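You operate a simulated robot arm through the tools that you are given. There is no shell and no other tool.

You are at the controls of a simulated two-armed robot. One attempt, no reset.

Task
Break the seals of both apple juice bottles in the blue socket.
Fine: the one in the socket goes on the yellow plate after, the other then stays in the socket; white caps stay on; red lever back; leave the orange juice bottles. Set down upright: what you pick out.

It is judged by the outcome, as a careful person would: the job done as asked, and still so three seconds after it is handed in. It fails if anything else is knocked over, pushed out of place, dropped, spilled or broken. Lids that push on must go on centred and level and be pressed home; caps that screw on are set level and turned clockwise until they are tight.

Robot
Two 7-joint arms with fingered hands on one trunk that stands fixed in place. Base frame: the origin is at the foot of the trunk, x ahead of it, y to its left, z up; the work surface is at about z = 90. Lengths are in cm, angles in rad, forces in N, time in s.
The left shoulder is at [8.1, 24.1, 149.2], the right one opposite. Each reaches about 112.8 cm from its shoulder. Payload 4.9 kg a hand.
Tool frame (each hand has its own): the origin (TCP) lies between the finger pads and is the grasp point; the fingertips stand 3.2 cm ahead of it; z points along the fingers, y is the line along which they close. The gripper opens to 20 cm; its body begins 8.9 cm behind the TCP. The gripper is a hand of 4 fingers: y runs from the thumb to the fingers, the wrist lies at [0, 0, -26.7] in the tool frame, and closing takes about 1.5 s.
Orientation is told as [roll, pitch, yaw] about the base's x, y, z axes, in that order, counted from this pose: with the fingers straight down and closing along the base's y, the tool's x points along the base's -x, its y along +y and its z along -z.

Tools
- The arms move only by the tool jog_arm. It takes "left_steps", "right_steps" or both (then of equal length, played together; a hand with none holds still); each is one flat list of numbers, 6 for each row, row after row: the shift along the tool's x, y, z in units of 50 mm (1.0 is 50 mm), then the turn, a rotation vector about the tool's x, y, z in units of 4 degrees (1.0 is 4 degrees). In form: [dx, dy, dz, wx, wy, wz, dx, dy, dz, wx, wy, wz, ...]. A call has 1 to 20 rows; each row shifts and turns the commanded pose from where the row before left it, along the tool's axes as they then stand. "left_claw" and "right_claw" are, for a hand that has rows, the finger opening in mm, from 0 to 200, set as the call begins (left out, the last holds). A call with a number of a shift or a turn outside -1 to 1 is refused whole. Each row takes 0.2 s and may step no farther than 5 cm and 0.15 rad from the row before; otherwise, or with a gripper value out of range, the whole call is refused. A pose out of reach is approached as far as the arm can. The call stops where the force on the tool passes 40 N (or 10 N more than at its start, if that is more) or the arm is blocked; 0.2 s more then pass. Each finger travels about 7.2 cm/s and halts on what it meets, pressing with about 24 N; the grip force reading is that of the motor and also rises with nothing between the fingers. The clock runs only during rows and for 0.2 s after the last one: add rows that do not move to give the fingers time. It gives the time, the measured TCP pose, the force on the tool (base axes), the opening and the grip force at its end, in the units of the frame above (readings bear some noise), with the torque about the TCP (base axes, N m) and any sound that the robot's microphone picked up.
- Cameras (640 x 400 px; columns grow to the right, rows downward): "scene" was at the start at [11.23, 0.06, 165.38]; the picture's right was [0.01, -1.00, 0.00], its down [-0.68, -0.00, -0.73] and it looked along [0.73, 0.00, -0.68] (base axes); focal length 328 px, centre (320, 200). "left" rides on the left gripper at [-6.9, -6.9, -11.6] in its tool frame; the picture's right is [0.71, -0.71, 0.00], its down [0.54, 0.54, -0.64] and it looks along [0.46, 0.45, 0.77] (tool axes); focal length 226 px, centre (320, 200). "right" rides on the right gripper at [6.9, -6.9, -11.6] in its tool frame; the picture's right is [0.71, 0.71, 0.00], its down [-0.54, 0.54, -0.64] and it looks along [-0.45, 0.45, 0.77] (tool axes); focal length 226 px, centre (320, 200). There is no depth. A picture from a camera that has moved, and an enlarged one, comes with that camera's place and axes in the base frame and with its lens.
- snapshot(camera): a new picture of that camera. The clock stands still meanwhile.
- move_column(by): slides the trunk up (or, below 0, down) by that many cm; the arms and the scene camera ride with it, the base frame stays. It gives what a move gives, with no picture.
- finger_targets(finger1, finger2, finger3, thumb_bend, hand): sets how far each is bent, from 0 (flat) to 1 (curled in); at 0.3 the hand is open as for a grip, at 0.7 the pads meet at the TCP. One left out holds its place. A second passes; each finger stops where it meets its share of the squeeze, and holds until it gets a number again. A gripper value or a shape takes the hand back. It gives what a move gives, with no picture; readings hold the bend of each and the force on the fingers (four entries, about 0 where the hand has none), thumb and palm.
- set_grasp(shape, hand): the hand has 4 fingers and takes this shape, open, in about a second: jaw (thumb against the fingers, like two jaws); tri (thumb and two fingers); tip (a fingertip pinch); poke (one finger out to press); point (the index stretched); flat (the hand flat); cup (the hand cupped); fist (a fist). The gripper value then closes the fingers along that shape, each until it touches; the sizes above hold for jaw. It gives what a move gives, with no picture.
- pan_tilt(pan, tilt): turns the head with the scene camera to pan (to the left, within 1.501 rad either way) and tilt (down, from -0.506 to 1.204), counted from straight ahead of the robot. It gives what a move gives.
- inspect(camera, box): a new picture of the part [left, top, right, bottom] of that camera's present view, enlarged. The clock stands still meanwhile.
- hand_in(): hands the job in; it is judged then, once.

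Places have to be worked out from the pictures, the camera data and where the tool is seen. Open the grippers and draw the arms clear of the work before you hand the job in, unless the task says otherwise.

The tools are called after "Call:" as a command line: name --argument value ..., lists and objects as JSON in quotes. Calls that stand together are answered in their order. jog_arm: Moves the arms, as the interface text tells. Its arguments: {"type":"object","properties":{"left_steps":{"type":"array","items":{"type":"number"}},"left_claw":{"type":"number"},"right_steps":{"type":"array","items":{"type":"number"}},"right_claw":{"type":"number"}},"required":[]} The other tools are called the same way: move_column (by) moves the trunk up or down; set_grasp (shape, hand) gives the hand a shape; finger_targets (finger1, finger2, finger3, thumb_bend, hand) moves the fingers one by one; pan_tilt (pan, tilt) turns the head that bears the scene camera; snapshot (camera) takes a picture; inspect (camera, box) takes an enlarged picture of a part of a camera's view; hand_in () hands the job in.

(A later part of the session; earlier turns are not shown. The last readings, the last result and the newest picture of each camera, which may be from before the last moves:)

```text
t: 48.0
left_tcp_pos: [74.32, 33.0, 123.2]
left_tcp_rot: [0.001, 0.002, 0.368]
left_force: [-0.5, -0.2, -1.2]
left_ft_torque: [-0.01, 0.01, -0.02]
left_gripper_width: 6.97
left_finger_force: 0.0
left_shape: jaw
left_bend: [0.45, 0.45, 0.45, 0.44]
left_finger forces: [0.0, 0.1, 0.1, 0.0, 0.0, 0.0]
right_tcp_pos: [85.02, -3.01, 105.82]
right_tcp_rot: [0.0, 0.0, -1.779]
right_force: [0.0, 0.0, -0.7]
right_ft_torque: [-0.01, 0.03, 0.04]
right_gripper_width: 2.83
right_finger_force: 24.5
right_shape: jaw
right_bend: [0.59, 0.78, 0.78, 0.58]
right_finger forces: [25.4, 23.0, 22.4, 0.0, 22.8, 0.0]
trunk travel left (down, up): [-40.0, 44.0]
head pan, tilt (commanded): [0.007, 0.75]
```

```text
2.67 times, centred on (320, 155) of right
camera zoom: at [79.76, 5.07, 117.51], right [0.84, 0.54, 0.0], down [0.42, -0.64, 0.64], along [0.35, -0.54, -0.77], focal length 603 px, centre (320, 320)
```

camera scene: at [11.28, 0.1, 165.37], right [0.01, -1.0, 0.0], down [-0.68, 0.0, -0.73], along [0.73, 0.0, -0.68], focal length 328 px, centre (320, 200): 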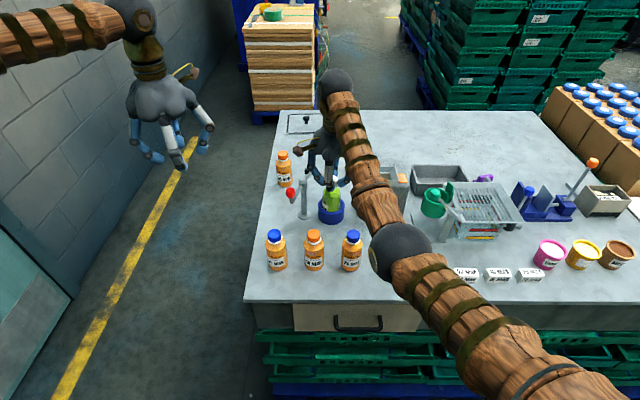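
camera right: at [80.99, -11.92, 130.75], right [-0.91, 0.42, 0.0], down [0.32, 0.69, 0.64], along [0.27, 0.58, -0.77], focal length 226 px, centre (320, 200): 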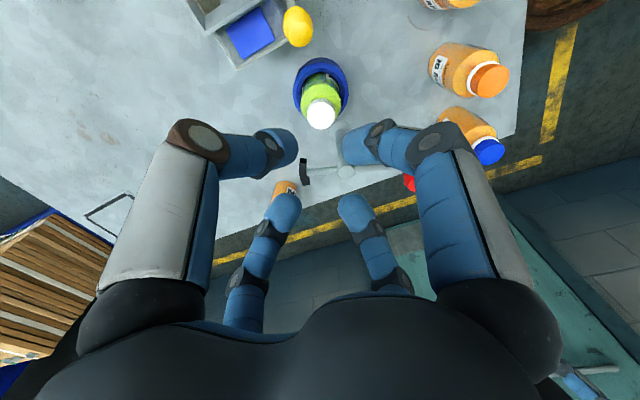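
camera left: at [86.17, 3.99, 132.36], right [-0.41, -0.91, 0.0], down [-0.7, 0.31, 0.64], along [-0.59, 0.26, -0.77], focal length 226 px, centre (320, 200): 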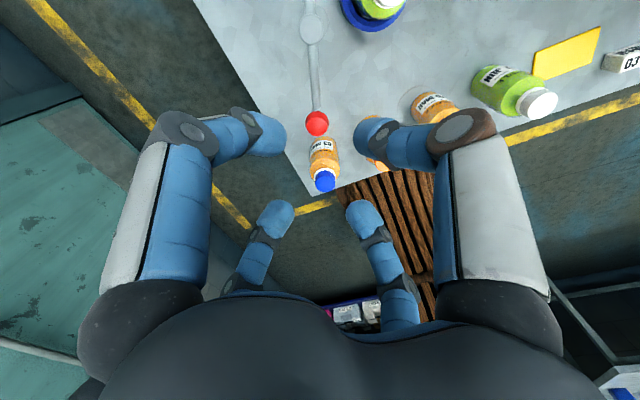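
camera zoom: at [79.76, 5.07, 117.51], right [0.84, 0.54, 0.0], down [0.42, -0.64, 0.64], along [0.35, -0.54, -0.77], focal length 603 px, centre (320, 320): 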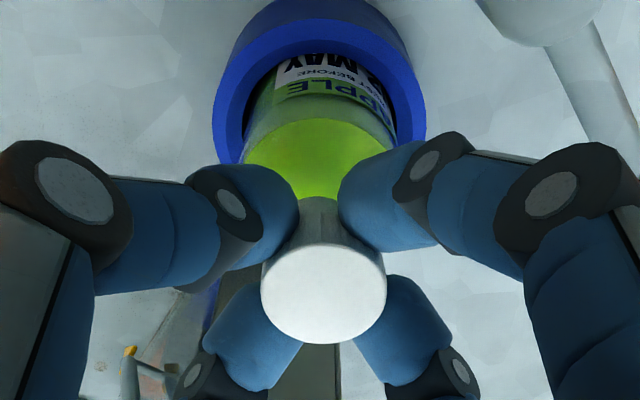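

The cap lifted off again, so it was turning by friction only and has not threaded. I'll raise it clear, wind the hand back counter-clockwise while holding the cap in the air, then set it down lightly and give it a long clockwise turn with almost no downward force.

Call:
jog_arm --right_steps '[0, 0, -0.15, 0, 0, 0, 0, 0, -0.15, 0, 0, -1, 0, 0, 0, 0, 0, -1, 0, 0, 0, 0, 0, -1, 0, 0, 0, 0, 0, -1, 0, 0, 0, 0, 0, -1, 0, 0, 0, 0, 0, -1, 0, 0, 0, 0, 0, -1, 0, 0, 0, 0, 0, -1, 0, 0, 0, 0, 0, -1, 0, 0, 0, 0, 0, -1, 0, 0, 0, 0, 0, -1, 0, 0, 0, 0, 0, -1, 0, 0, 0, 0, 0, -1, 0, 0, 0, 0, 0, -1, 0, 0, 0, 0, 0, -1, 0, 0, 0, 0, 0, -1, 0, 0, 0, 0, 0, -1, 0, 0, 0, 0, 0, -1, 0, 0, 0, 0, 0, -1]'

Call:
jog_arm --right_steps '[0, 0, 0, 0, 0, -1, 0, 0, 0, 0, 0, -1, 0, 0, 0, 0, 0, -1, 0, 0, 0, 0, 0, -1, 0, 0, 0, 0, 0, -1, 0, 0, 0, 0, 0, -1, 0, 0, 0, 0, 0, -1, 0, 0, 0, 0, 0, -1, 0, 0, 0, 0, 0, -1, 0, 0, 0, 0, 0, -1, 0, 0, 0, 0, 0, -1, 0, 0, 0, 0, 0, -1, 0, 0, 0, 0, 0, -1, 0, 0, 0, 0, 0, -1, 0, 0, 0, 0, 0, -1, 0, 0, 0, 0, 0, -1, 0, 0, 0, 0, 0, -1, 0, 0, 0, 0, 0, -1, 0, 0, 0, 0, 0, -1, 0, 0, 0, 0, 0, -1]'

Call:
snapshot --camera "scene"

Call:
inspect --camera "scene" --box '[310, 160, 360, 215]'

Call:
inspect --camera "right" --box '[250, 60, 390, 220]'

```text
t: 52.2
left_tcp_pos: [74.27, 33.04, 123.18]
left_tcp_rot: [0.0, -0.001, 0.368]
left_force: [0.8, 0.5, -0.5]
left_ft_torque: [-0.03, -0.03, 0.01]
left_gripper_width: 6.96
left_finger_force: 0.1
left_shape: jaw
left_bend: [0.45, 0.45, 0.45, 0.44]
left_finger forces: [0.0, 0.0, 0.0, 0.0, 0.0, 0.0]
right_tcp_pos: [85.07, -3.31, 107.23]
right_tcp_rot: [-0.001, -0.001, -0.454]
right_force: [0.3, -0.7, -0.7]
right_ft_torque: [0.02, 0.0, 0.02]
right_gripper_width: 2.85
right_finger_force: 23.8
right_shape: jaw
right_bend: [0.59, 0.78, 0.78, 0.58]
right_finger forces: [25.4, 23.0, 22.6, 0.1, 22.7, 0.1]
trunk travel left (down, up): [-40.0, 44.0]
head pan, tilt (commanded): [0.007, 0.75]
```

```text
t: 56.4
left_tcp_pos: [74.36, 33.14, 123.13]
left_tcp_rot: [0.0, 0.001, 0.368]
left_force: [-0.2, 0.6, 0.2]
left_ft_torque: [0.0, -0.02, -0.02]
left_gripper_width: 6.99
left_finger_force: 0.0
left_shape: jaw
left_bend: [0.45, 0.45, 0.45, 0.44]
left_finger forces: [0.0, 0.1, 0.1, 0.1, 0.0, 0.0]
right_tcp_pos: [85.13, -3.14, 107.45]
right_tcp_rot: [-0.001, 0.0, 0.944]
right_force: [0.5, 0.1, 1.0]
right_ft_torque: [-0.03, 0.03, 0.0]
right_gripper_width: 2.84
right_finger_force: 23.9
right_shape: jaw
right_bend: [0.59, 0.78, 0.78, 0.58]
right_finger forces: [25.2, 23.0, 22.7, 0.0, 22.7, 0.0]
trunk travel left (down, up): [-40.0, 44.0]
head pan, tilt (commanded): [0.007, 0.75]
```

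```text
taken
camera scene: at [11.24, 0.08, 165.38], right [0.01, -1.0, 0.0], down [-0.68, 0.0, -0.73], along [0.73, 0.0, -0.68], focal length 328 px, centre (320, 200)
```

scene: 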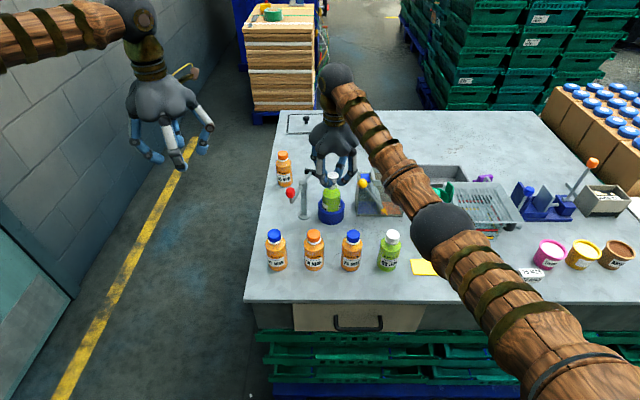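

```text
7.27 times, centred on (335, 188) of scene
camera zoom: at [11.24, 0.08, 165.38], right [0.01, -1.0, 0.0], down [-0.68, 0.0, -0.73], along [0.73, 0.0, -0.68], focal length 2387 px, centre (211, 291)
```

zoom: 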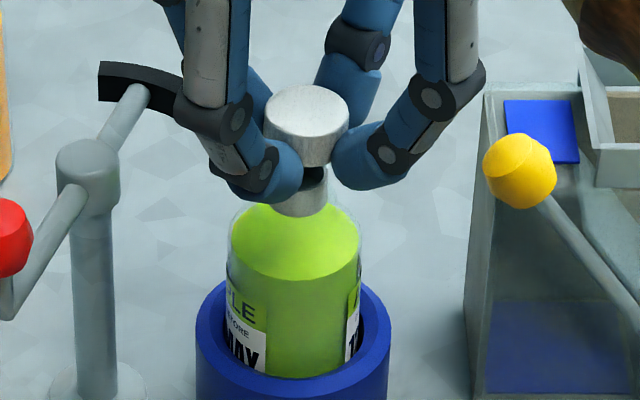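

```text
2.50 times, centred on (320, 140) of right
camera zoom: at [86.56, -12.82, 119.02], right [-0.99, -0.16, 0.0], down [-0.12, 0.76, 0.64], along [-0.1, 0.63, -0.77], focal length 565 px, centre (320, 350)
```

zoom: 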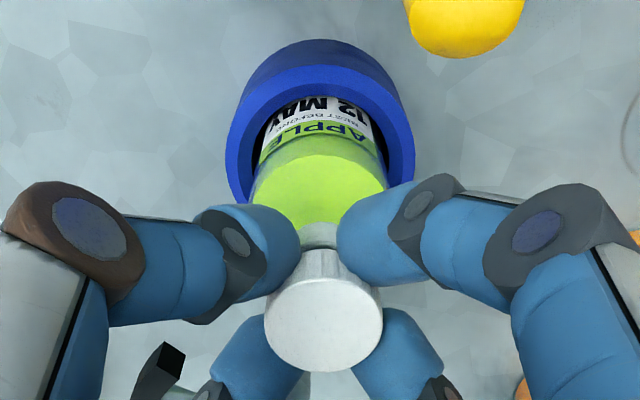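

The cap is clear of the neck and level. I'll lower it to just touching (z of about 104.5) and read the force.

Call:
jog_arm --right_steps '[0, 0, 0.12, 0, 0, 0, 0, 0, 0.12, 0, 0, 0, 0, 0, 0.12, 0, 0, 0, 0, 0, 0.12, 0, 0, 0, 0, 0, 0.1, 0, 0, 0, 0, 0, 0.02, 0, 0, 0]'

Call:
inspect --camera "scene" --box '[315, 165, 355, 215]'

```text
t: 57.8
left_tcp_pos: [74.18, 33.14, 123.32]
left_tcp_rot: [-0.002, 0.001, 0.365]
left_force: [-0.9, -0.8, 0.2]
left_ft_torque: [0.01, 0.02, 0.0]
left_gripper_width: 6.96
left_finger_force: 0.1
left_shape: jaw
left_bend: [0.45, 0.45, 0.45, 0.44]
left_finger forces: [0.1, 0.1, 0.1, 0.0, 0.0, 0.1]
right_tcp_pos: [85.07, -3.15, 104.66]
right_tcp_rot: [-0.003, -0.002, 0.942]
right_force: [2.9, 1.8, 18.1]
right_ft_torque: [0.31, -0.19, -0.04]
right_gripper_width: 2.86
right_finger_force: 23.8
right_shape: jaw
right_bend: [0.59, 0.78, 0.78, 0.58]
right_finger forces: [25.5, 22.9, 44.0, 0.0, 24.2, 0.1]
trunk travel left (down, up): [-40.0, 44.0]
head pan, tilt (commanded): [0.007, 0.75]
```

```text
8.00 times, centred on (335, 190) of scene
camera zoom: at [11.07, 0.11, 165.41], right [0.01, -1.0, 0.0], down [-0.68, 0.0, -0.73], along [0.73, 0.0, -0.68], focal length 2626 px, centre (200, 280)
```

zoom: 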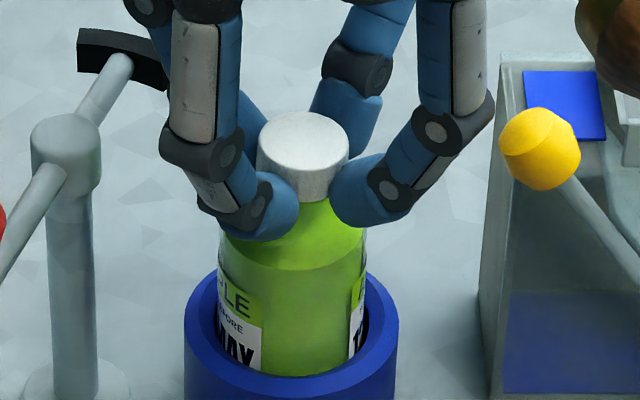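

The fingertips reach below the cap's edge and are bearing on the shoulder, which stops it seating. I'll ease up, let the cap down on the neck, and regrip it higher.

Call:
jog_arm --right_steps '[0, 0, -0.04, 0, 0, 0, 0, 0, 0, 0, 0, 0]'

Call:
jog_arm --right_steps '[0, 0, 0, 0, 0, 0, 0, 0, 0, 0, 0, 0, 0, 0, 0, 0, 0, 0, 0, 0, 0, 0, 0, 0, 0, 0, 0, 0, 0, 0]' --right_claw 50

Call:
inspect --camera "scene" --box '[315, 165, 355, 215]'

Call:
inspect --camera "right" --box '[250, 60, 390, 220]'

```text
t: 58.4
left_tcp_pos: [74.17, 33.1, 123.37]
left_tcp_rot: [0.0, 0.0, 0.367]
left_force: [0.1, 0.0, 0.7]
left_ft_torque: [0.01, 0.02, 0.02]
left_gripper_width: 6.97
left_finger_force: 0.1
left_shape: jaw
left_bend: [0.45, 0.45, 0.45, 0.44]
left_finger forces: [0.0, 0.1, 0.0, 0.0, 0.0, 0.0]
right_tcp_pos: [84.99, -3.22, 104.71]
right_tcp_rot: [0.001, -0.001, 0.943]
right_force: [2.1, 2.0, 12.3]
right_ft_torque: [0.25, -0.19, 0.01]
right_gripper_width: 2.85
right_finger_force: 24.2
right_shape: jaw
right_bend: [0.59, 0.78, 0.78, 0.58]
right_finger forces: [24.9, 23.0, 37.8, 0.0, 23.8, 0.1]
trunk travel left (down, up): [-40.0, 44.0]
head pan, tilt (commanded): [0.007, 0.75]
```

```text
t: 59.6
left_tcp_pos: [74.21, 33.02, 123.2]
left_tcp_rot: [0.0, -0.002, 0.367]
left_force: [-0.3, 0.0, -0.6]
left_ft_torque: [0.0, -0.03, 0.02]
left_gripper_width: 6.99
left_finger_force: 0.1
left_shape: jaw
left_bend: [0.45, 0.45, 0.45, 0.44]
left_finger forces: [0.2, 0.0, 0.0, 0.1, 0.0, 0.0]
right_tcp_pos: [85.07, -3.17, 104.56]
right_tcp_rot: [0.0, -0.001, 0.943]
right_force: [-0.3, 0.0, 0.5]
right_ft_torque: [0.01, 0.03, 0.02]
right_gripper_width: 5.01
right_finger_force: 0.2
right_shape: jaw
right_bend: [0.51, 0.51, 0.51, 0.5]
right_finger forces: [0.0, 0.0, 0.0, 0.0, 0.0, 0.1]
trunk travel left (down, up): [-40.0, 44.0]
head pan, tilt (commanded): [0.007, 0.75]
```

```text
8.00 times, centred on (335, 190) of scene
camera zoom: at [11.25, 0.08, 165.37], right [0.01, -1.0, 0.0], down [-0.68, 0.0, -0.73], along [0.73, 0.0, -0.68], focal length 2626 px, centre (200, 280)
```

zoom: 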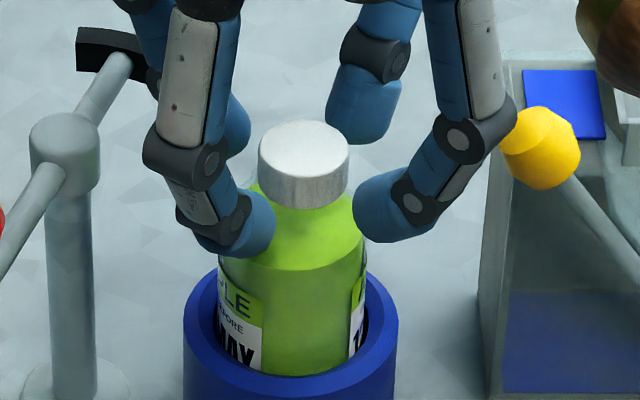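

```text
2.50 times, centred on (320, 140) of right
camera zoom: at [86.57, -12.85, 116.25], right [-0.99, -0.16, 0.0], down [-0.12, 0.76, 0.64], along [-0.1, 0.63, -0.77], focal length 565 px, centre (320, 350)
```

zoom: 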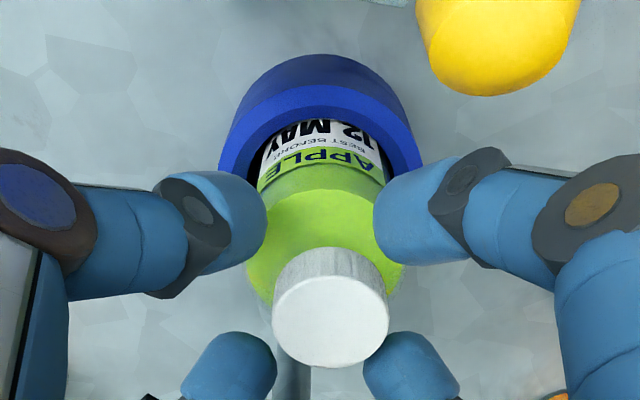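

The cap dropped about 3 mm onto the neck when released, which confirms the tips had been holding it off. I'll raise 0.8 cm, centre over the cap and regrip on its upper part.

Call:
jog_arm --right_steps '[0.015, 0.015, -0.08, 0, 0, 0, 0.015, 0.015, -0.08, 0, 0, 0, 0, 0, 0, 0, 0, 0]'

Call:
jog_arm --right_steps '[0, 0, 0, 0, 0, 0, 0, 0, 0, 0, 0, 0, 0, 0, 0, 0, 0, 0, 0, 0, 0, 0, 0, 0, 0, 0, 0, 0, 0, 0, 0, 0, 0, 0, 0, 0]' --right_claw 15

Call:
inspect --camera "scene" --box '[315, 165, 355, 215]'

Call:
inspect --camera "right" --box '[250, 60, 390, 220]'

```text
t: 60.4
left_tcp_pos: [74.38, 33.06, 123.3]
left_tcp_rot: [0.0, 0.0, 0.367]
left_force: [0.2, -0.4, -0.7]
left_ft_torque: [0.0, 0.01, 0.0]
left_gripper_width: 6.98
left_finger_force: 0.0
left_shape: jaw
left_bend: [0.45, 0.45, 0.45, 0.44]
left_finger forces: [0.0, 0.0, 0.1, 0.0, 0.0, 0.0]
right_tcp_pos: [84.71, -3.11, 105.4]
right_tcp_rot: [0.0, 0.0, 0.943]
right_force: [-0.5, -0.8, -0.2]
right_ft_torque: [-0.03, 0.03, 0.01]
right_gripper_width: 4.98
right_finger_force: 0.0
right_shape: jaw
right_bend: [0.51, 0.51, 0.51, 0.5]
right_finger forces: [0.0, 0.0, 0.0, 0.1, 0.1, 0.0]
trunk travel left (down, up): [-40.0, 44.0]
head pan, tilt (commanded): [0.007, 0.75]
```

```text
t: 61.8
left_tcp_pos: [74.3, 33.01, 123.21]
left_tcp_rot: [0.0, 0.0, 0.367]
left_force: [-0.7, -0.8, 0.9]
left_ft_torque: [0.0, -0.01, 0.0]
left_gripper_width: 7.0
left_finger_force: 0.1
left_shape: jaw
left_bend: [0.45, 0.45, 0.45, 0.44]
left_finger forces: [0.0, 0.0, 0.0, 0.0, 0.0, 0.0]
right_tcp_pos: [84.76, -3.14, 105.38]
right_tcp_rot: [0.001, 0.0, 0.941]
right_force: [0.0, -0.8, -0.5]
right_ft_torque: [-0.01, -0.02, -0.04]
right_gripper_width: 2.78
right_finger_force: 23.7
right_shape: jaw
right_bend: [0.59, 0.59, 0.59, 0.58]
right_finger forces: [21.1, 21.0, 21.1, 0.0, 20.9, 0.1]
trunk travel left (down, up): [-40.0, 44.0]
head pan, tilt (commanded): [0.007, 0.75]
```

```text
8.00 times, centred on (335, 190) of scene
camera zoom: at [11.24, 0.08, 165.38], right [0.01, -1.0, 0.0], down [-0.68, 0.0, -0.73], along [0.73, 0.0, -0.68], focal length 2626 px, centre (200, 280)
```

zoom: 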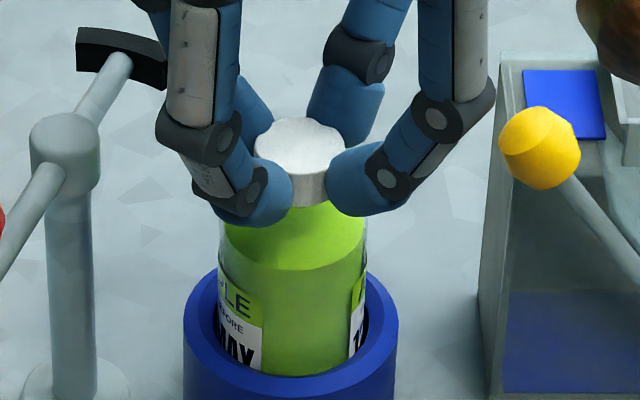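

```text
2.50 times, centred on (320, 140) of right
camera zoom: at [86.32, -12.79, 117.06], right [-0.99, -0.16, 0.0], down [-0.12, 0.76, 0.64], along [-0.1, 0.63, -0.77], focal length 565 px, centre (320, 350)
```

zoom: 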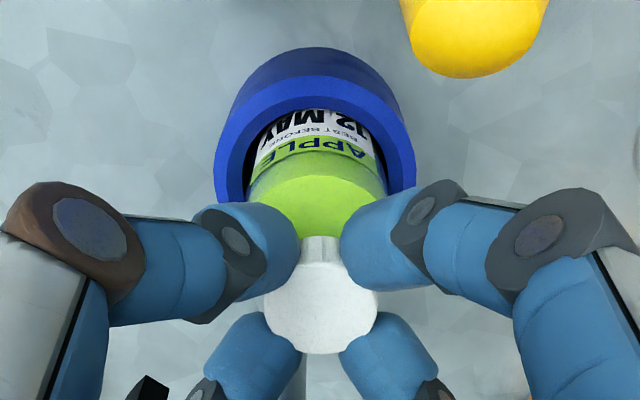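

The tips are now right at the cap's top rim, a bit too high. I'll reopen, go down 0.4 cm and regrip mid-cap.

Call:
jog_arm --right_steps '[0, 0, 0, 0, 0, 0, 0, 0, 0, 0, 0, 0, 0, 0, 0, 0, 0, 0, 0, 0, 0.08, 0, 0, 0, 0, 0, 0, 0, 0, 0]' --right_claw 50

Call:
jog_arm --right_steps '[0, 0, 0, 0, 0, 0, 0, 0, 0, 0, 0, 0, 0, 0, 0, 0, 0, 0, 0, 0, 0, 0, 0, 0, 0, 0, 0, 0, 0, 0, 0, 0, 0, 0, 0, 0]' --right_claw 15

Call:
inspect --camera "scene" --box '[315, 165, 355, 215]'

Call:
inspect --camera "right" --box '[250, 60, 390, 220]'

```text
t: 63.0
left_tcp_pos: [74.28, 33.01, 123.13]
left_tcp_rot: [0.001, 0.0, 0.367]
left_force: [0.2, -0.3, -0.5]
left_ft_torque: [0.0, 0.01, -0.01]
left_gripper_width: 6.99
left_finger_force: 0.1
left_shape: jaw
left_bend: [0.45, 0.45, 0.45, 0.44]
left_finger forces: [0.1, 0.0, 0.1, 0.0, 0.0, 0.0]
right_tcp_pos: [84.78, -3.14, 105.03]
right_tcp_rot: [-0.001, 0.0, 0.944]
right_force: [0.5, -0.4, -0.3]
right_ft_torque: [-0.01, 0.0, 0.01]
right_gripper_width: 5.02
right_finger_force: 0.0
right_shape: jaw
right_bend: [0.51, 0.51, 0.51, 0.5]
right_finger forces: [0.0, 0.0, 0.0, 0.0, 0.0, 0.0]
trunk travel left (down, up): [-40.0, 44.0]
head pan, tilt (commanded): [0.007, 0.75]
```

```text
t: 64.4
left_tcp_pos: [74.29, 32.99, 123.22]
left_tcp_rot: [-0.001, -0.001, 0.367]
left_force: [0.1, 0.6, -0.1]
left_ft_torque: [-0.04, -0.03, 0.0]
left_gripper_width: 6.95
left_finger_force: 0.1
left_shape: jaw
left_bend: [0.45, 0.45, 0.45, 0.44]
left_finger forces: [0.0, 0.0, 0.1, 0.1, 0.0, 0.1]
right_tcp_pos: [84.71, -3.21, 105.0]
right_tcp_rot: [0.0, 0.001, 0.942]
right_force: [-0.2, 0.2, -0.6]
right_ft_torque: [0.01, 0.0, -0.01]
right_gripper_width: 2.8
right_finger_force: 23.8
right_shape: jaw
right_bend: [0.59, 0.59, 0.59, 0.58]
right_finger forces: [21.0, 21.1, 20.9, 0.0, 21.1, 0.0]
trunk travel left (down, up): [-40.0, 44.0]
head pan, tilt (commanded): [0.007, 0.75]
```

```text
8.00 times, centred on (335, 190) of scene
camera zoom: at [11.23, 0.08, 165.38], right [0.01, -1.0, 0.0], down [-0.68, 0.0, -0.73], along [0.73, 0.0, -0.68], focal length 2626 px, centre (200, 280)
```

zoom: 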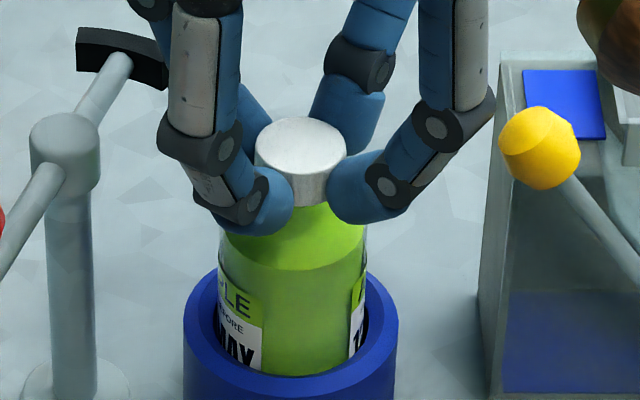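

```text
2.50 times, centred on (320, 140) of right
camera zoom: at [86.31, -12.83, 116.67], right [-0.99, -0.16, 0.0], down [-0.12, 0.76, 0.64], along [-0.1, 0.63, -0.77], focal length 565 px, centre (320, 350)
```

zoom: 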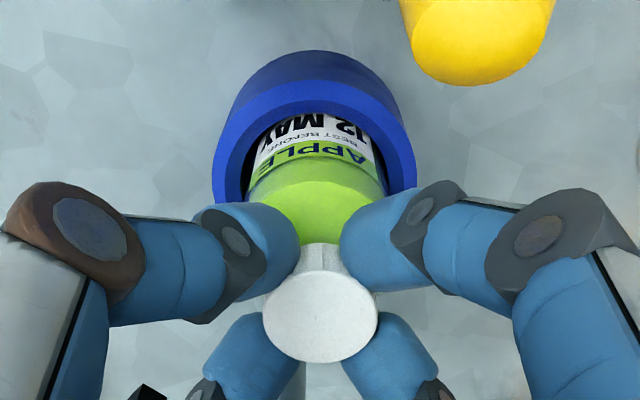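

This is a good even grip mid-cap, with the cap resting on the neck. I'll turn clockwise 40° with a very slight downward bias.

Call:
jog_arm --right_steps '[0, 0, 0.01, 0, 0, 1, 0, 0, 0.002, 0, 0, 1, 0, 0, 0.002, 0, 0, 1, 0, 0, 0.002, 0, 0, 1, 0, 0, 0.002, 0, 0, 1, 0, 0, 0.002, 0, 0, 1, 0, 0, 0.002, 0, 0, 1, 0, 0, 0.002, 0, 0, 1, 0, 0, 0.002, 0, 0, 1, 0, 0, 0.002, 0, 0, 1]'

Call:
inspect --camera "scene" --box '[315, 165, 355, 215]'

```text
t: 66.6
left_tcp_pos: [74.17, 33.13, 123.17]
left_tcp_rot: [0.0, -0.001, 0.365]
left_force: [-0.6, 0.5, -0.2]
left_ft_torque: [0.01, 0.0, 0.01]
left_gripper_width: 6.98
left_finger_force: 0.1
left_shape: jaw
left_bend: [0.45, 0.45, 0.45, 0.44]
left_finger forces: [0.1, 0.0, 0.1, 0.0, 0.0, 0.1]
right_tcp_pos: [84.7, -3.13, 104.98]
right_tcp_rot: [-0.001, 0.001, 0.243]
right_force: [0.8, -0.7, 7.2]
right_ft_torque: [-0.04, -0.01, 0.05]
right_gripper_width: 2.79
right_finger_force: 24.1
right_shape: jaw
right_bend: [0.59, 0.59, 0.59, 0.58]
right_finger forces: [22.2, 21.7, 21.6, 0.0, 22.0, 0.1]
trunk travel left (down, up): [-40.0, 44.0]
head pan, tilt (commanded): [0.007, 0.75]
```

```text
8.00 times, centred on (335, 190) of scene
camera zoom: at [11.13, 0.08, 165.39], right [0.01, -1.0, 0.0], down [-0.68, 0.0, -0.73], along [0.73, 0.0, -0.68], focal length 2626 px, centre (200, 280)
```

zoom: 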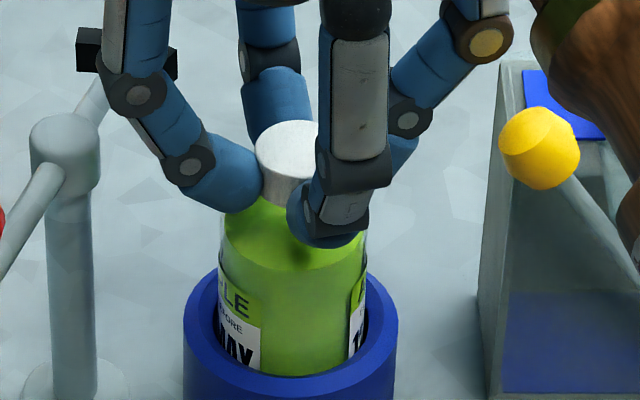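

The cap turned 40° relative to the bottle at 0.05 N m and the bottle held still. I'll continue the clockwise turn.

Call:
jog_arm --right_steps '[0, 0, 0, 0, 0, 1, 0, 0, 0, 0, 0, 1, 0, 0, 0, 0, 0, 1, 0, 0, 0, 0, 0, 1, 0, 0, 0, 0, 0, 1, 0, 0, 0, 0, 0, 1, 0, 0, 0, 0, 0, 1, 0, 0, 0, 0, 0, 1, 0, 0, 0, 0, 0, 1, 0, 0, 0, 0, 0, 1, 0, 0, 0, 0, 0, 1, 0, 0, 0, 0, 0, 1, 0, 0, 0, 0, 0, 1, 0, 0, 0, 0, 0, 1, 0, 0, 0, 0, 0, 1]'

Call:
inspect --camera "scene" --box '[315, 165, 355, 215]'

```text
t: 69.8
left_tcp_pos: [74.34, 32.86, 123.28]
left_tcp_rot: [0.0, 0.0, 0.366]
left_force: [0.2, 0.0, 0.1]
left_ft_torque: [0.01, 0.01, 0.02]
left_gripper_width: 6.97
left_finger_force: 0.0
left_shape: jaw
left_bend: [0.45, 0.45, 0.45, 0.44]
left_finger forces: [0.0, 0.1, 0.0, 0.1, 0.0, 0.0]
right_tcp_pos: [84.86, -3.12, 104.91]
right_tcp_rot: [-0.002, 0.0, -0.804]
right_force: [-1.6, -1.7, 7.2]
right_ft_torque: [-0.03, 0.05, 0.05]
right_gripper_width: 2.81
right_finger_force: 23.8
right_shape: jaw
right_bend: [0.59, 0.78, 0.78, 0.58]
right_finger forces: [23.0, 21.5, 21.6, 0.0, 22.5, 0.1]
trunk travel left (down, up): [-40.0, 44.0]
head pan, tilt (commanded): [0.007, 0.75]
```

```text
8.00 times, centred on (335, 190) of scene
camera zoom: at [11.12, 0.07, 165.39], right [0.01, -1.0, 0.0], down [-0.68, 0.0, -0.73], along [0.73, 0.0, -0.68], focal length 2626 px, centre (200, 280)
```

zoom: 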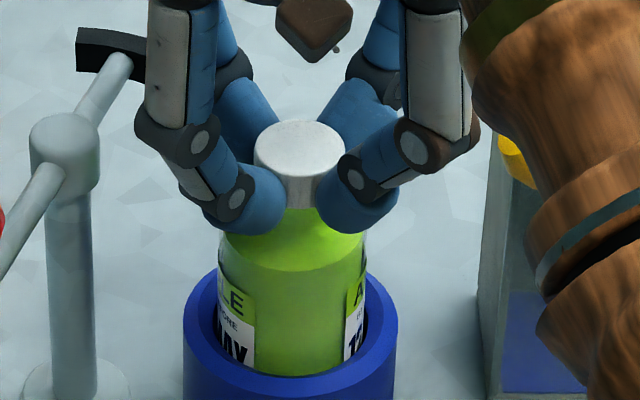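

The cap has turned about 100° relative to the bottle in total. I'll test with a small 0.6 cm lift for whether it now holds the bottle.

Call:
jog_arm --right_steps '[0, 0, -0.06, 0, 0, 0, 0, 0, -0.06, 0, 0, 0, 0, 0, 0, 0, 0, 0]'

Call:
inspect --camera "scene" --box '[315, 165, 355, 215]'

```text
t: 70.6
left_tcp_pos: [74.34, 33.13, 123.22]
left_tcp_rot: [0.0, 0.001, 0.368]
left_force: [0.5, 0.5, 0.6]
left_ft_torque: [-0.01, -0.02, -0.01]
left_gripper_width: 6.96
left_finger_force: 0.0
left_shape: jaw
left_bend: [0.45, 0.45, 0.45, 0.44]
left_finger forces: [0.0, 0.0, 0.0, 0.1, 0.1, 0.0]
right_tcp_pos: [84.79, -3.04, 105.43]
right_tcp_rot: [-0.001, -0.001, -0.802]
right_force: [0.6, 0.0, 0.4]
right_ft_torque: [0.05, 0.03, -0.02]
right_gripper_width: 2.85
right_finger_force: 24.0
right_shape: jaw
right_bend: [0.59, 0.78, 0.78, 0.58]
right_finger forces: [22.0, 21.5, 21.4, 0.0, 21.4, 0.0]
trunk travel left (down, up): [-40.0, 44.0]
head pan, tilt (commanded): [0.007, 0.75]
```

```text
8.00 times, centred on (335, 190) of scene
camera zoom: at [11.22, 0.08, 165.38], right [0.01, -1.0, 0.0], down [-0.68, 0.0, -0.73], along [0.73, 0.0, -0.68], focal length 2626 px, centre (200, 280)
```

zoom: 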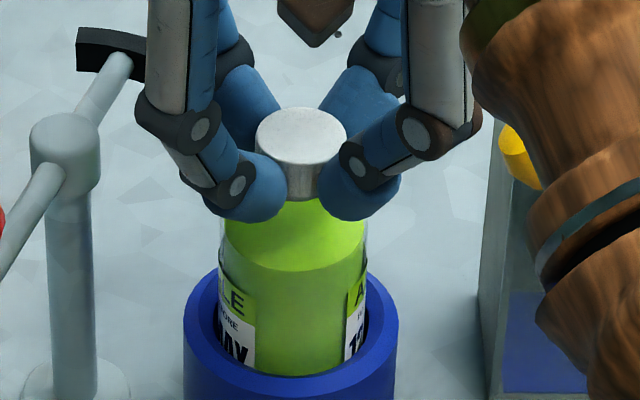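

The cap sits at exactly its original height when at rest, but it still isn't holding the bottle. Any thread must need more turning in one go. I'll lower it again to light contact and keep turning clockwise, regripping as needed without lifting.

Call:
jog_arm --right_steps '[0, 0, 0.06, 0, 0, 0, 0, 0, 0.055, 0, 0, 0, 0, 0, 0, 0, 0, 1, 0, 0, 0, 0, 0, 1, 0, 0, 0, 0, 0, 1, 0, 0, 0, 0, 0, 1, 0, 0, 0, 0, 0, 1, 0, 0, 0, 0, 0, 1, 0, 0, 0, 0, 0, 1, 0, 0, 0, 0, 0, 1, 0, 0, 0, 0, 0, 1, 0, 0, 0, 0, 0, 1, 0, 0, 0, 0, 0, 1, 0, 0, 0, 0, 0, 1, 0, 0, 0, 0, 0, 1, 0, 0, 0, 0, 0, 1]'

Call:
inspect --camera "scene" --box '[315, 165, 355, 215]'

Call:
inspect --camera "right" --box '[250, 60, 390, 220]'

```text
t: 74.0
left_tcp_pos: [74.36, 33.01, 123.2]
left_tcp_rot: [-0.001, 0.001, 0.366]
left_force: [0.2, 0.3, -1.0]
left_ft_torque: [-0.04, -0.02, 0.0]
left_gripper_width: 6.98
left_finger_force: 0.1
left_shape: jaw
left_bend: [0.45, 0.45, 0.45, 0.44]
left_finger forces: [0.0, 0.0, 0.0, 0.0, 0.0, 0.1]
right_tcp_pos: [84.7, -3.19, 104.98]
right_tcp_rot: [0.0, 0.0, -1.783]
right_force: [0.1, 0.0, 0.3]
right_ft_torque: [0.01, 0.0, -0.02]
right_gripper_width: 2.79
right_finger_force: 24.6
right_shape: jaw
right_bend: [0.78, 0.78, 0.78, 0.58]
right_finger forces: [19.5, 21.8, 20.7, 0.0, 21.7, 0.0]
trunk travel left (down, up): [-40.0, 44.0]
head pan, tilt (commanded): [0.007, 0.75]
```

```text
8.00 times, centred on (335, 190) of scene
camera zoom: at [11.22, 0.09, 165.38], right [0.01, -1.0, 0.0], down [-0.68, 0.0, -0.73], along [0.73, 0.0, -0.68], focal length 2626 px, centre (200, 280)
```

zoom: 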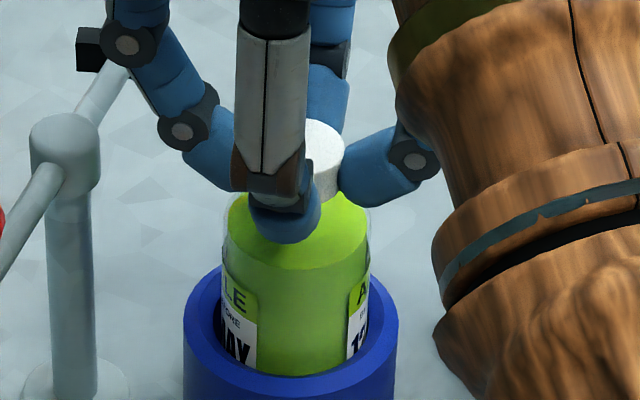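

```text
2.50 times, centred on (320, 140) of right
camera zoom: at [79.49, 5.01, 116.54], right [0.84, 0.54, 0.0], down [0.42, -0.64, 0.64], along [0.35, -0.54, -0.77], focal length 565 px, centre (320, 350)
```

zoom: 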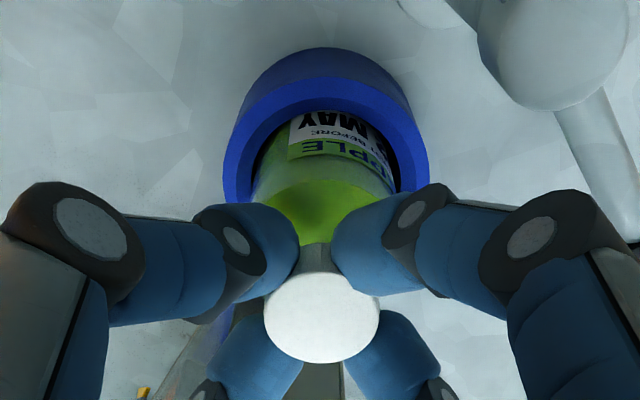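

The cap is hovering slightly above its seat with zero force, so I'll lower until light contact. Then I'll release, wind the hand back and regrip for another long turn.

Call:
jog_arm --right_steps '[0, 0, 0.02, 0, 0, 0, 0, 0, 0.01, 0, 0, 0, 0, 0, 0, 0, 0, 0]'

Call:
jog_arm --right_steps '[0, 0, 0, 0, 0, 0, 0, 0, 0, 0, 0, 0, 0, 0, 0, 0, 0, 0, 0, 0, 0, 0, 0, 0, 0, 0, 0, 0, 0, -1, 0, 0, 0, 0, 0, -1, 0, 0, 0, 0, 0, -1, 0, 0, 0, 0, 0, -1, 0, 0, 0, 0, 0, -1, 0, 0, 0, 0, 0, -1, 0, 0, 0, 0, 0, -1, 0, 0, 0, 0, 0, -1, 0, 0, 0, 0, 0, -1, 0, 0, 0, 0, 0, -1, 0, 0, 0, 0, 0, -1, 0, 0, 0, 0, 0, -1, 0, 0, 0, 0, 0, -1, 0, 0, 0, 0, 0, -1, 0, 0, 0, 0, 0, -1, 0, 0, 0, 0, 0, -1]' --right_claw 55

Call:
jog_arm --right_steps '[0, 0, 0, 0, 0, -1, 0, 0, 0, 0, 0, -1, 0, 0, 0, 0, 0, -1, 0, 0, 0, 0, 0, -1, 0, 0, 0, 0, 0, -1, 0, 0, 0, 0, 0, -1, 0, 0, 0, 0, 0, -1, 0, 0, 0, 0, 0, -1, 0, 0, 0, 0, 0, -1, 0, 0, 0, 0, 0, -1, 0, 0, 0, 0, 0, -1, 0, 0, 0, 0, 0, -1, 0, 0, 0, 0, 0, -1, 0, 0, 0, 0, 0, -1, 0, 0, 0, 0, 0, -1, 0, 0, 0, 0, 0, -1, 0, 0, 0, 0, 0, -1, 0, 0, 0, 0, 0, -1, 0, 0, 0, 0, 0, -1, 0, 0, 0, 0, 0, -1]'

Call:
inspect --camera "scene" --box '[315, 165, 355, 215]'

Call:
inspect --camera "right" --box '[250, 60, 390, 220]'

```text
t: 74.8
left_tcp_pos: [74.22, 33.03, 123.24]
left_tcp_rot: [-0.001, 0.001, 0.366]
left_force: [-1.1, 1.1, 0.6]
left_ft_torque: [-0.02, 0.05, 0.03]
left_gripper_width: 6.98
left_finger_force: 0.0
left_shape: jaw
left_bend: [0.45, 0.45, 0.45, 0.44]
left_finger forces: [0.1, 0.1, 0.1, 0.0, 0.1, 0.0]
right_tcp_pos: [84.75, -3.09, 104.85]
right_tcp_rot: [0.003, -0.001, -1.78]
right_force: [0.5, 0.8, 7.4]
right_ft_torque: [0.0, 0.01, -0.02]
right_gripper_width: 2.82
right_finger_force: 24.2
right_shape: jaw
right_bend: [0.78, 0.78, 0.78, 0.58]
right_finger forces: [20.4, 22.6, 21.0, 0.0, 22.4, 0.1]
trunk travel left (down, up): [-40.0, 44.0]
head pan, tilt (commanded): [0.007, 0.75]
```

```text
t: 79.0
left_tcp_pos: [74.32, 33.15, 123.24]
left_tcp_rot: [0.0, 0.0, 0.367]
left_force: [-1.1, -0.4, -0.6]
left_ft_torque: [0.02, -0.02, -0.01]
left_gripper_width: 6.96
left_finger_force: 0.1
left_shape: jaw
left_bend: [0.45, 0.45, 0.45, 0.44]
left_finger forces: [0.0, 0.0, 0.1, 0.0, 0.0, 0.0]
right_tcp_pos: [84.82, -3.24, 104.72]
right_tcp_rot: [0.0, -0.002, -0.661]
right_force: [0.2, -0.1, -0.6]
right_ft_torque: [-0.01, 0.02, -0.01]
right_gripper_width: 5.47
right_finger_force: 0.0
right_shape: jaw
right_bend: [0.5, 0.5, 0.5, 0.48]
right_finger forces: [0.1, 0.0, 0.0, 0.0, 0.0, 0.0]
trunk travel left (down, up): [-40.0, 44.0]
head pan, tilt (commanded): [0.007, 0.75]
```

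```text
t: 83.2
left_tcp_pos: [74.27, 33.11, 123.22]
left_tcp_rot: [0.0, 0.001, 0.366]
left_force: [0.2, 0.4, -0.1]
left_ft_torque: [-0.01, 0.03, -0.01]
left_gripper_width: 6.99
left_finger_force: 0.0
left_shape: jaw
left_bend: [0.45, 0.45, 0.45, 0.44]
left_finger forces: [0.0, 0.1, 0.0, 0.0, 0.1, 0.0]
right_tcp_pos: [84.85, -3.19, 104.63]
right_tcp_rot: [0.0, -0.001, 0.737]
right_force: [-0.3, 1.3, 0.2]
right_ft_torque: [0.01, -0.04, -0.02]
right_gripper_width: 5.48
right_finger_force: 0.0
right_shape: jaw
right_bend: [0.5, 0.5, 0.5, 0.48]
right_finger forces: [0.0, 0.0, 0.0, 0.0, 0.0, 0.1]
trunk travel left (down, up): [-40.0, 44.0]
head pan, tilt (commanded): [0.007, 0.75]
```

```text
8.00 times, centred on (335, 190) of scene
camera zoom: at [11.24, 0.07, 165.38], right [0.01, -1.0, 0.0], down [-0.68, 0.0, -0.73], along [0.73, 0.0, -0.68], focal length 2626 px, centre (200, 280)
```

zoom: 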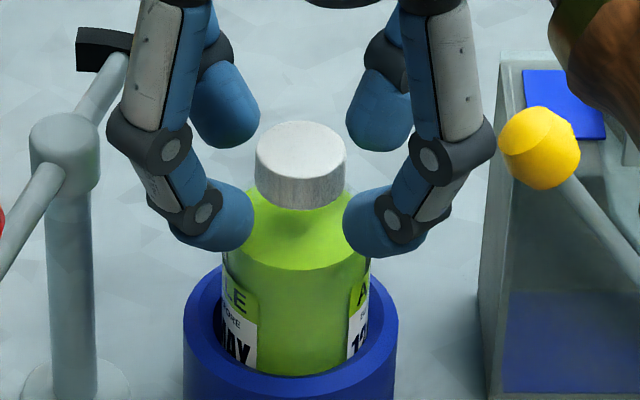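

```text
2.50 times, centred on (320, 140) of right
camera zoom: at [84.33, -12.94, 116.41], right [-1.0, 0.05, 0.0], down [0.04, 0.76, 0.64], along [0.03, 0.64, -0.77], focal length 565 px, centre (320, 350)
```

zoom: 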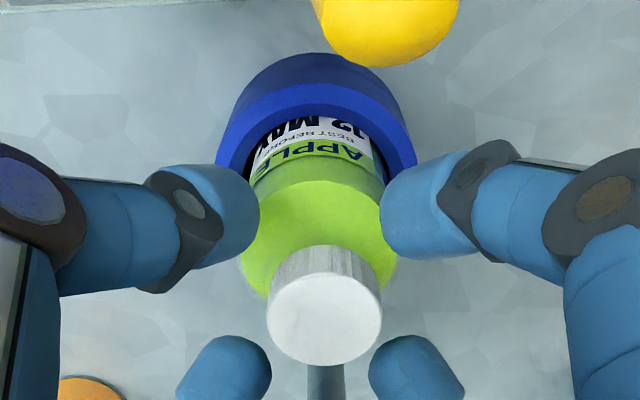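

The cap is resting level on the neck. I'll regrip mid-cap, then do one long clockwise turn of nearly 150° under light contact.

Call:
jog_arm --right_steps '[0, 0, -0.06, 0, 0, 0, 0, 0, 0, 0, 0, 0]'

Call:
jog_arm --right_steps '[0, 0, 0, 0, 0, 0, 0, 0, 0, 0, 0, 0, 0, 0, 0, 0, 0, 0, 0, 0, 0, 0, 0, 0, 0, 0, 0, 0, 0, 0, 0, 0, 0, 0, 0, 0, 0, 0, 0.02, 0, 0, 0, 0, 0, 0.01, 0, 0, 0, 0, 0, 0, 0, 0, 1, 0, 0, 0, 0, 0, 1, 0, 0, 0, 0, 0, 1, 0, 0, 0, 0, 0, 1, 0, 0, 0, 0, 0, 1, 0, 0, 0, 0, 0, 1, 0, 0, 0, 0, 0, 1, 0, 0, 0, 0, 0, 1, 0, 0, 0, 0, 0, 1, 0, 0, 0, 0, 0, 1]' --right_claw 15

Call:
jog_arm --right_steps '[0, 0, 0, 0, 0, 1, 0, 0, 0, 0, 0, 1, 0, 0, 0, 0, 0, 1, 0, 0, 0, 0, 0, 1, 0, 0, 0, 0, 0, 1, 0, 0, 0, 0, 0, 1, 0, 0, 0, 0, 0, 1, 0, 0, 0, 0, 0, 1, 0, 0, 0, 0, 0, 1, 0, 0, 0, 0, 0, 1, 0, 0, 0, 0, 0, 1, 0, 0, 0, 0, 0, 1, 0, 0, 0, 0, 0, 1, 0, 0, 0, 0, 0, 1, 0, 0, 0, 0, 0, 1, 0, 0, 0, 0, 0, 1, 0, 0, 0, 0, 0, 1, 0, 0, 0, 0, 0, 1, 0, 0, 0, 0, 0, 1, 0, 0, 0, 0, 0, 1]'

Call:
inspect --camera "scene" --box '[315, 165, 355, 215]'

```text
t: 83.8
left_tcp_pos: [74.13, 32.99, 123.16]
left_tcp_rot: [-0.001, -0.001, 0.366]
left_force: [0.6, -1.0, 0.0]
left_ft_torque: [0.01, 0.01, -0.01]
left_gripper_width: 6.98
left_finger_force: 0.1
left_shape: jaw
left_bend: [0.45, 0.45, 0.45, 0.44]
left_finger forces: [0.1, 0.1, 0.0, 0.1, 0.0, 0.1]
right_tcp_pos: [84.72, -3.22, 104.99]
right_tcp_rot: [-0.001, 0.001, 0.733]
right_force: [0.7, -0.1, -0.6]
right_ft_torque: [0.0, -0.04, 0.0]
right_gripper_width: 5.45
right_finger_force: 0.1
right_shape: jaw
right_bend: [0.5, 0.5, 0.5, 0.48]
right_finger forces: [0.1, 0.1, 0.0, 0.0, 0.0, 0.1]
trunk travel left (down, up): [-40.0, 44.0]
head pan, tilt (commanded): [0.007, 0.75]
```

```text
t: 87.6
left_tcp_pos: [74.34, 33.01, 123.18]
left_tcp_rot: [0.0, 0.0, 0.366]
left_force: [0.6, 0.1, 1.2]
left_ft_torque: [0.04, 0.02, -0.02]
left_gripper_width: 6.98
left_finger_force: 0.0
left_shape: jaw
left_bend: [0.45, 0.45, 0.45, 0.44]
left_finger forces: [0.0, 0.1, 0.0, 0.1, 0.0, 0.1]
right_tcp_pos: [84.64, -3.18, 105.06]
right_tcp_rot: [-0.001, 0.0, 0.033]
right_force: [1.1, -1.8, 9.3]
right_ft_torque: [-0.09, 0.04, 0.07]
right_gripper_width: 2.71
right_finger_force: 24.2
right_shape: jaw
right_bend: [0.59, 0.59, 0.59, 0.59]
right_finger forces: [23.8, 23.0, 21.7, 0.0, 24.1, 0.0]
trunk travel left (down, up): [-40.0, 44.0]
head pan, tilt (commanded): [0.007, 0.75]
```

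```text
t: 91.8
left_tcp_pos: [74.27, 33.16, 123.34]
left_tcp_rot: [-0.001, 0.0, 0.366]
left_force: [0.4, -0.9, 0.2]
left_ft_torque: [-0.04, 0.02, -0.01]
left_gripper_width: 6.99
left_finger_force: 0.1
left_shape: jaw
left_bend: [0.45, 0.45, 0.45, 0.44]
left_finger forces: [0.1, 0.0, 0.1, 0.0, 0.1, 0.0]
right_tcp_pos: [84.81, -3.34, 104.94]
right_tcp_rot: [-0.001, 0.0, -1.364]
right_force: [-0.2, -1.0, 6.6]
right_ft_torque: [0.0, 0.01, 0.05]
right_gripper_width: 2.7
right_finger_force: 24.3
right_shape: jaw
right_bend: [0.59, 0.59, 0.59, 0.59]
right_finger forces: [23.8, 23.0, 21.7, 0.0, 23.7, 0.1]
trunk travel left (down, up): [-40.0, 44.0]
head pan, tilt (commanded): [0.007, 0.75]
```

```text
8.00 times, centred on (335, 190) of scene
camera zoom: at [11.13, 0.07, 165.38], right [0.01, -1.0, 0.0], down [-0.68, 0.0, -0.73], along [0.73, 0.0, -0.68], focal length 2626 px, centre (200, 280)
```

zoom: 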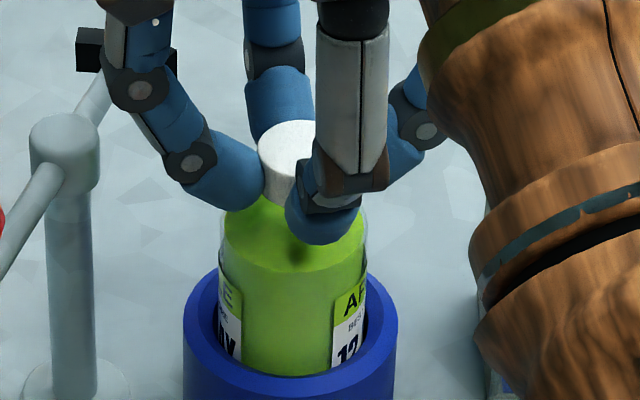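

Still only light constant friction and no tightening torque, so this may not be a threading cap. I'll press it straight home at about 20–25 N in case it seats by pressing, then ease off and test with a small lift.

Call:
jog_arm --right_steps '[0, 0, 0.03, 0, 0, 0, 0, 0, 0.03, 0, 0, 0, 0, 0, 0, 0, 0, 0]'

Call:
jog_arm --right_steps '[0, 0, -0.06, 0, 0, 0, 0, 0, -0.06, 0, 0, 0, 0, 0, -0.06, 0, 0, 0, 0, 0, 0, 0, 0, 0]'

Call:
inspect --camera "scene" --box '[315, 165, 355, 215]'

Call:
inspect --camera "right" --box '[250, 60, 390, 220]'

```text
t: 92.6
left_tcp_pos: [74.27, 33.1, 123.41]
left_tcp_rot: [0.0, -0.004, 0.366]
left_force: [-0.6, -0.6, 0.7]
left_ft_torque: [0.02, 0.02, 0.0]
left_gripper_width: 6.98
left_finger_force: 0.1
left_shape: jaw
left_bend: [0.45, 0.45, 0.45, 0.44]
left_finger forces: [0.0, 0.0, 0.1, 0.0, 0.0, 0.1]
right_tcp_pos: [84.71, -3.28, 104.9]
right_tcp_rot: [0.005, 0.0, -1.361]
right_force: [2.4, -1.5, 21.9]
right_ft_torque: [0.01, -0.04, 0.05]
right_gripper_width: 2.71
right_finger_force: 24.0
right_shape: jaw
right_bend: [0.59, 0.59, 0.59, 0.59]
right_finger forces: [25.7, 26.2, 24.4, 0.0, 25.0, 0.1]
trunk travel left (down, up): [-40.0, 44.0]
head pan, tilt (commanded): [0.007, 0.75]
```

```text
t: 93.6
left_tcp_pos: [74.2, 33.11, 123.24]
left_tcp_rot: [-0.001, 0.001, 0.366]
left_force: [-0.3, -0.1, 0.2]
left_ft_torque: [0.01, 0.04, 0.02]
left_gripper_width: 6.95
left_finger_force: 0.0
left_shape: jaw
left_bend: [0.45, 0.45, 0.45, 0.44]
left_finger forces: [0.1, 0.1, 0.0, 0.1, 0.0, 0.0]
right_tcp_pos: [84.73, -3.07, 105.58]
right_tcp_rot: [-0.002, 0.0, -1.36]
right_force: [0.1, 0.4, -0.1]
right_ft_torque: [-0.01, 0.02, 0.0]
right_gripper_width: 2.73
right_finger_force: 24.7
right_shape: jaw
right_bend: [0.59, 0.59, 0.59, 0.59]
right_finger forces: [24.3, 23.5, 22.9, 0.0, 23.7, 0.0]
trunk travel left (down, up): [-40.0, 44.0]
head pan, tilt (commanded): [0.007, 0.75]
```

```text
8.00 times, centred on (335, 190) of scene
camera zoom: at [11.21, 0.08, 165.37], right [0.01, -1.0, 0.0], down [-0.68, 0.0, -0.73], along [0.73, 0.0, -0.68], focal length 2626 px, centre (200, 280)
```

zoom: 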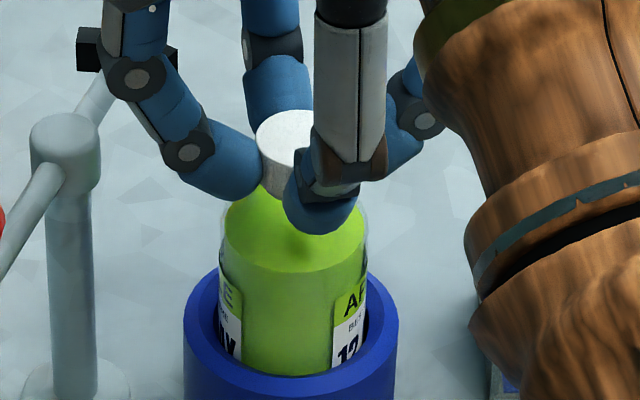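

```text
2.50 times, centred on (320, 140) of right
camera zoom: at [76.54, 2.1, 117.08], right [0.54, 0.84, 0.0], down [0.64, -0.42, 0.64], along [0.54, -0.35, -0.77], focal length 565 px, centre (320, 350)
```

zoom: 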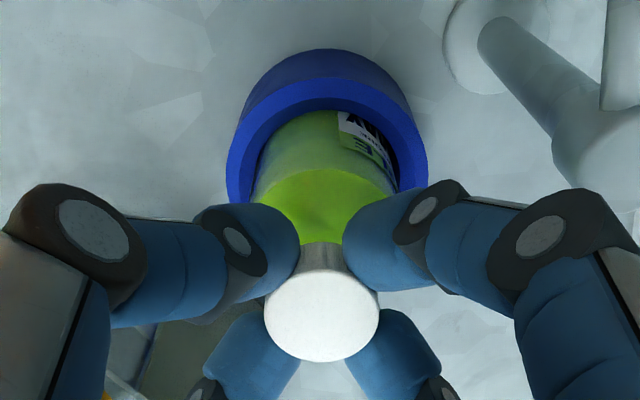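

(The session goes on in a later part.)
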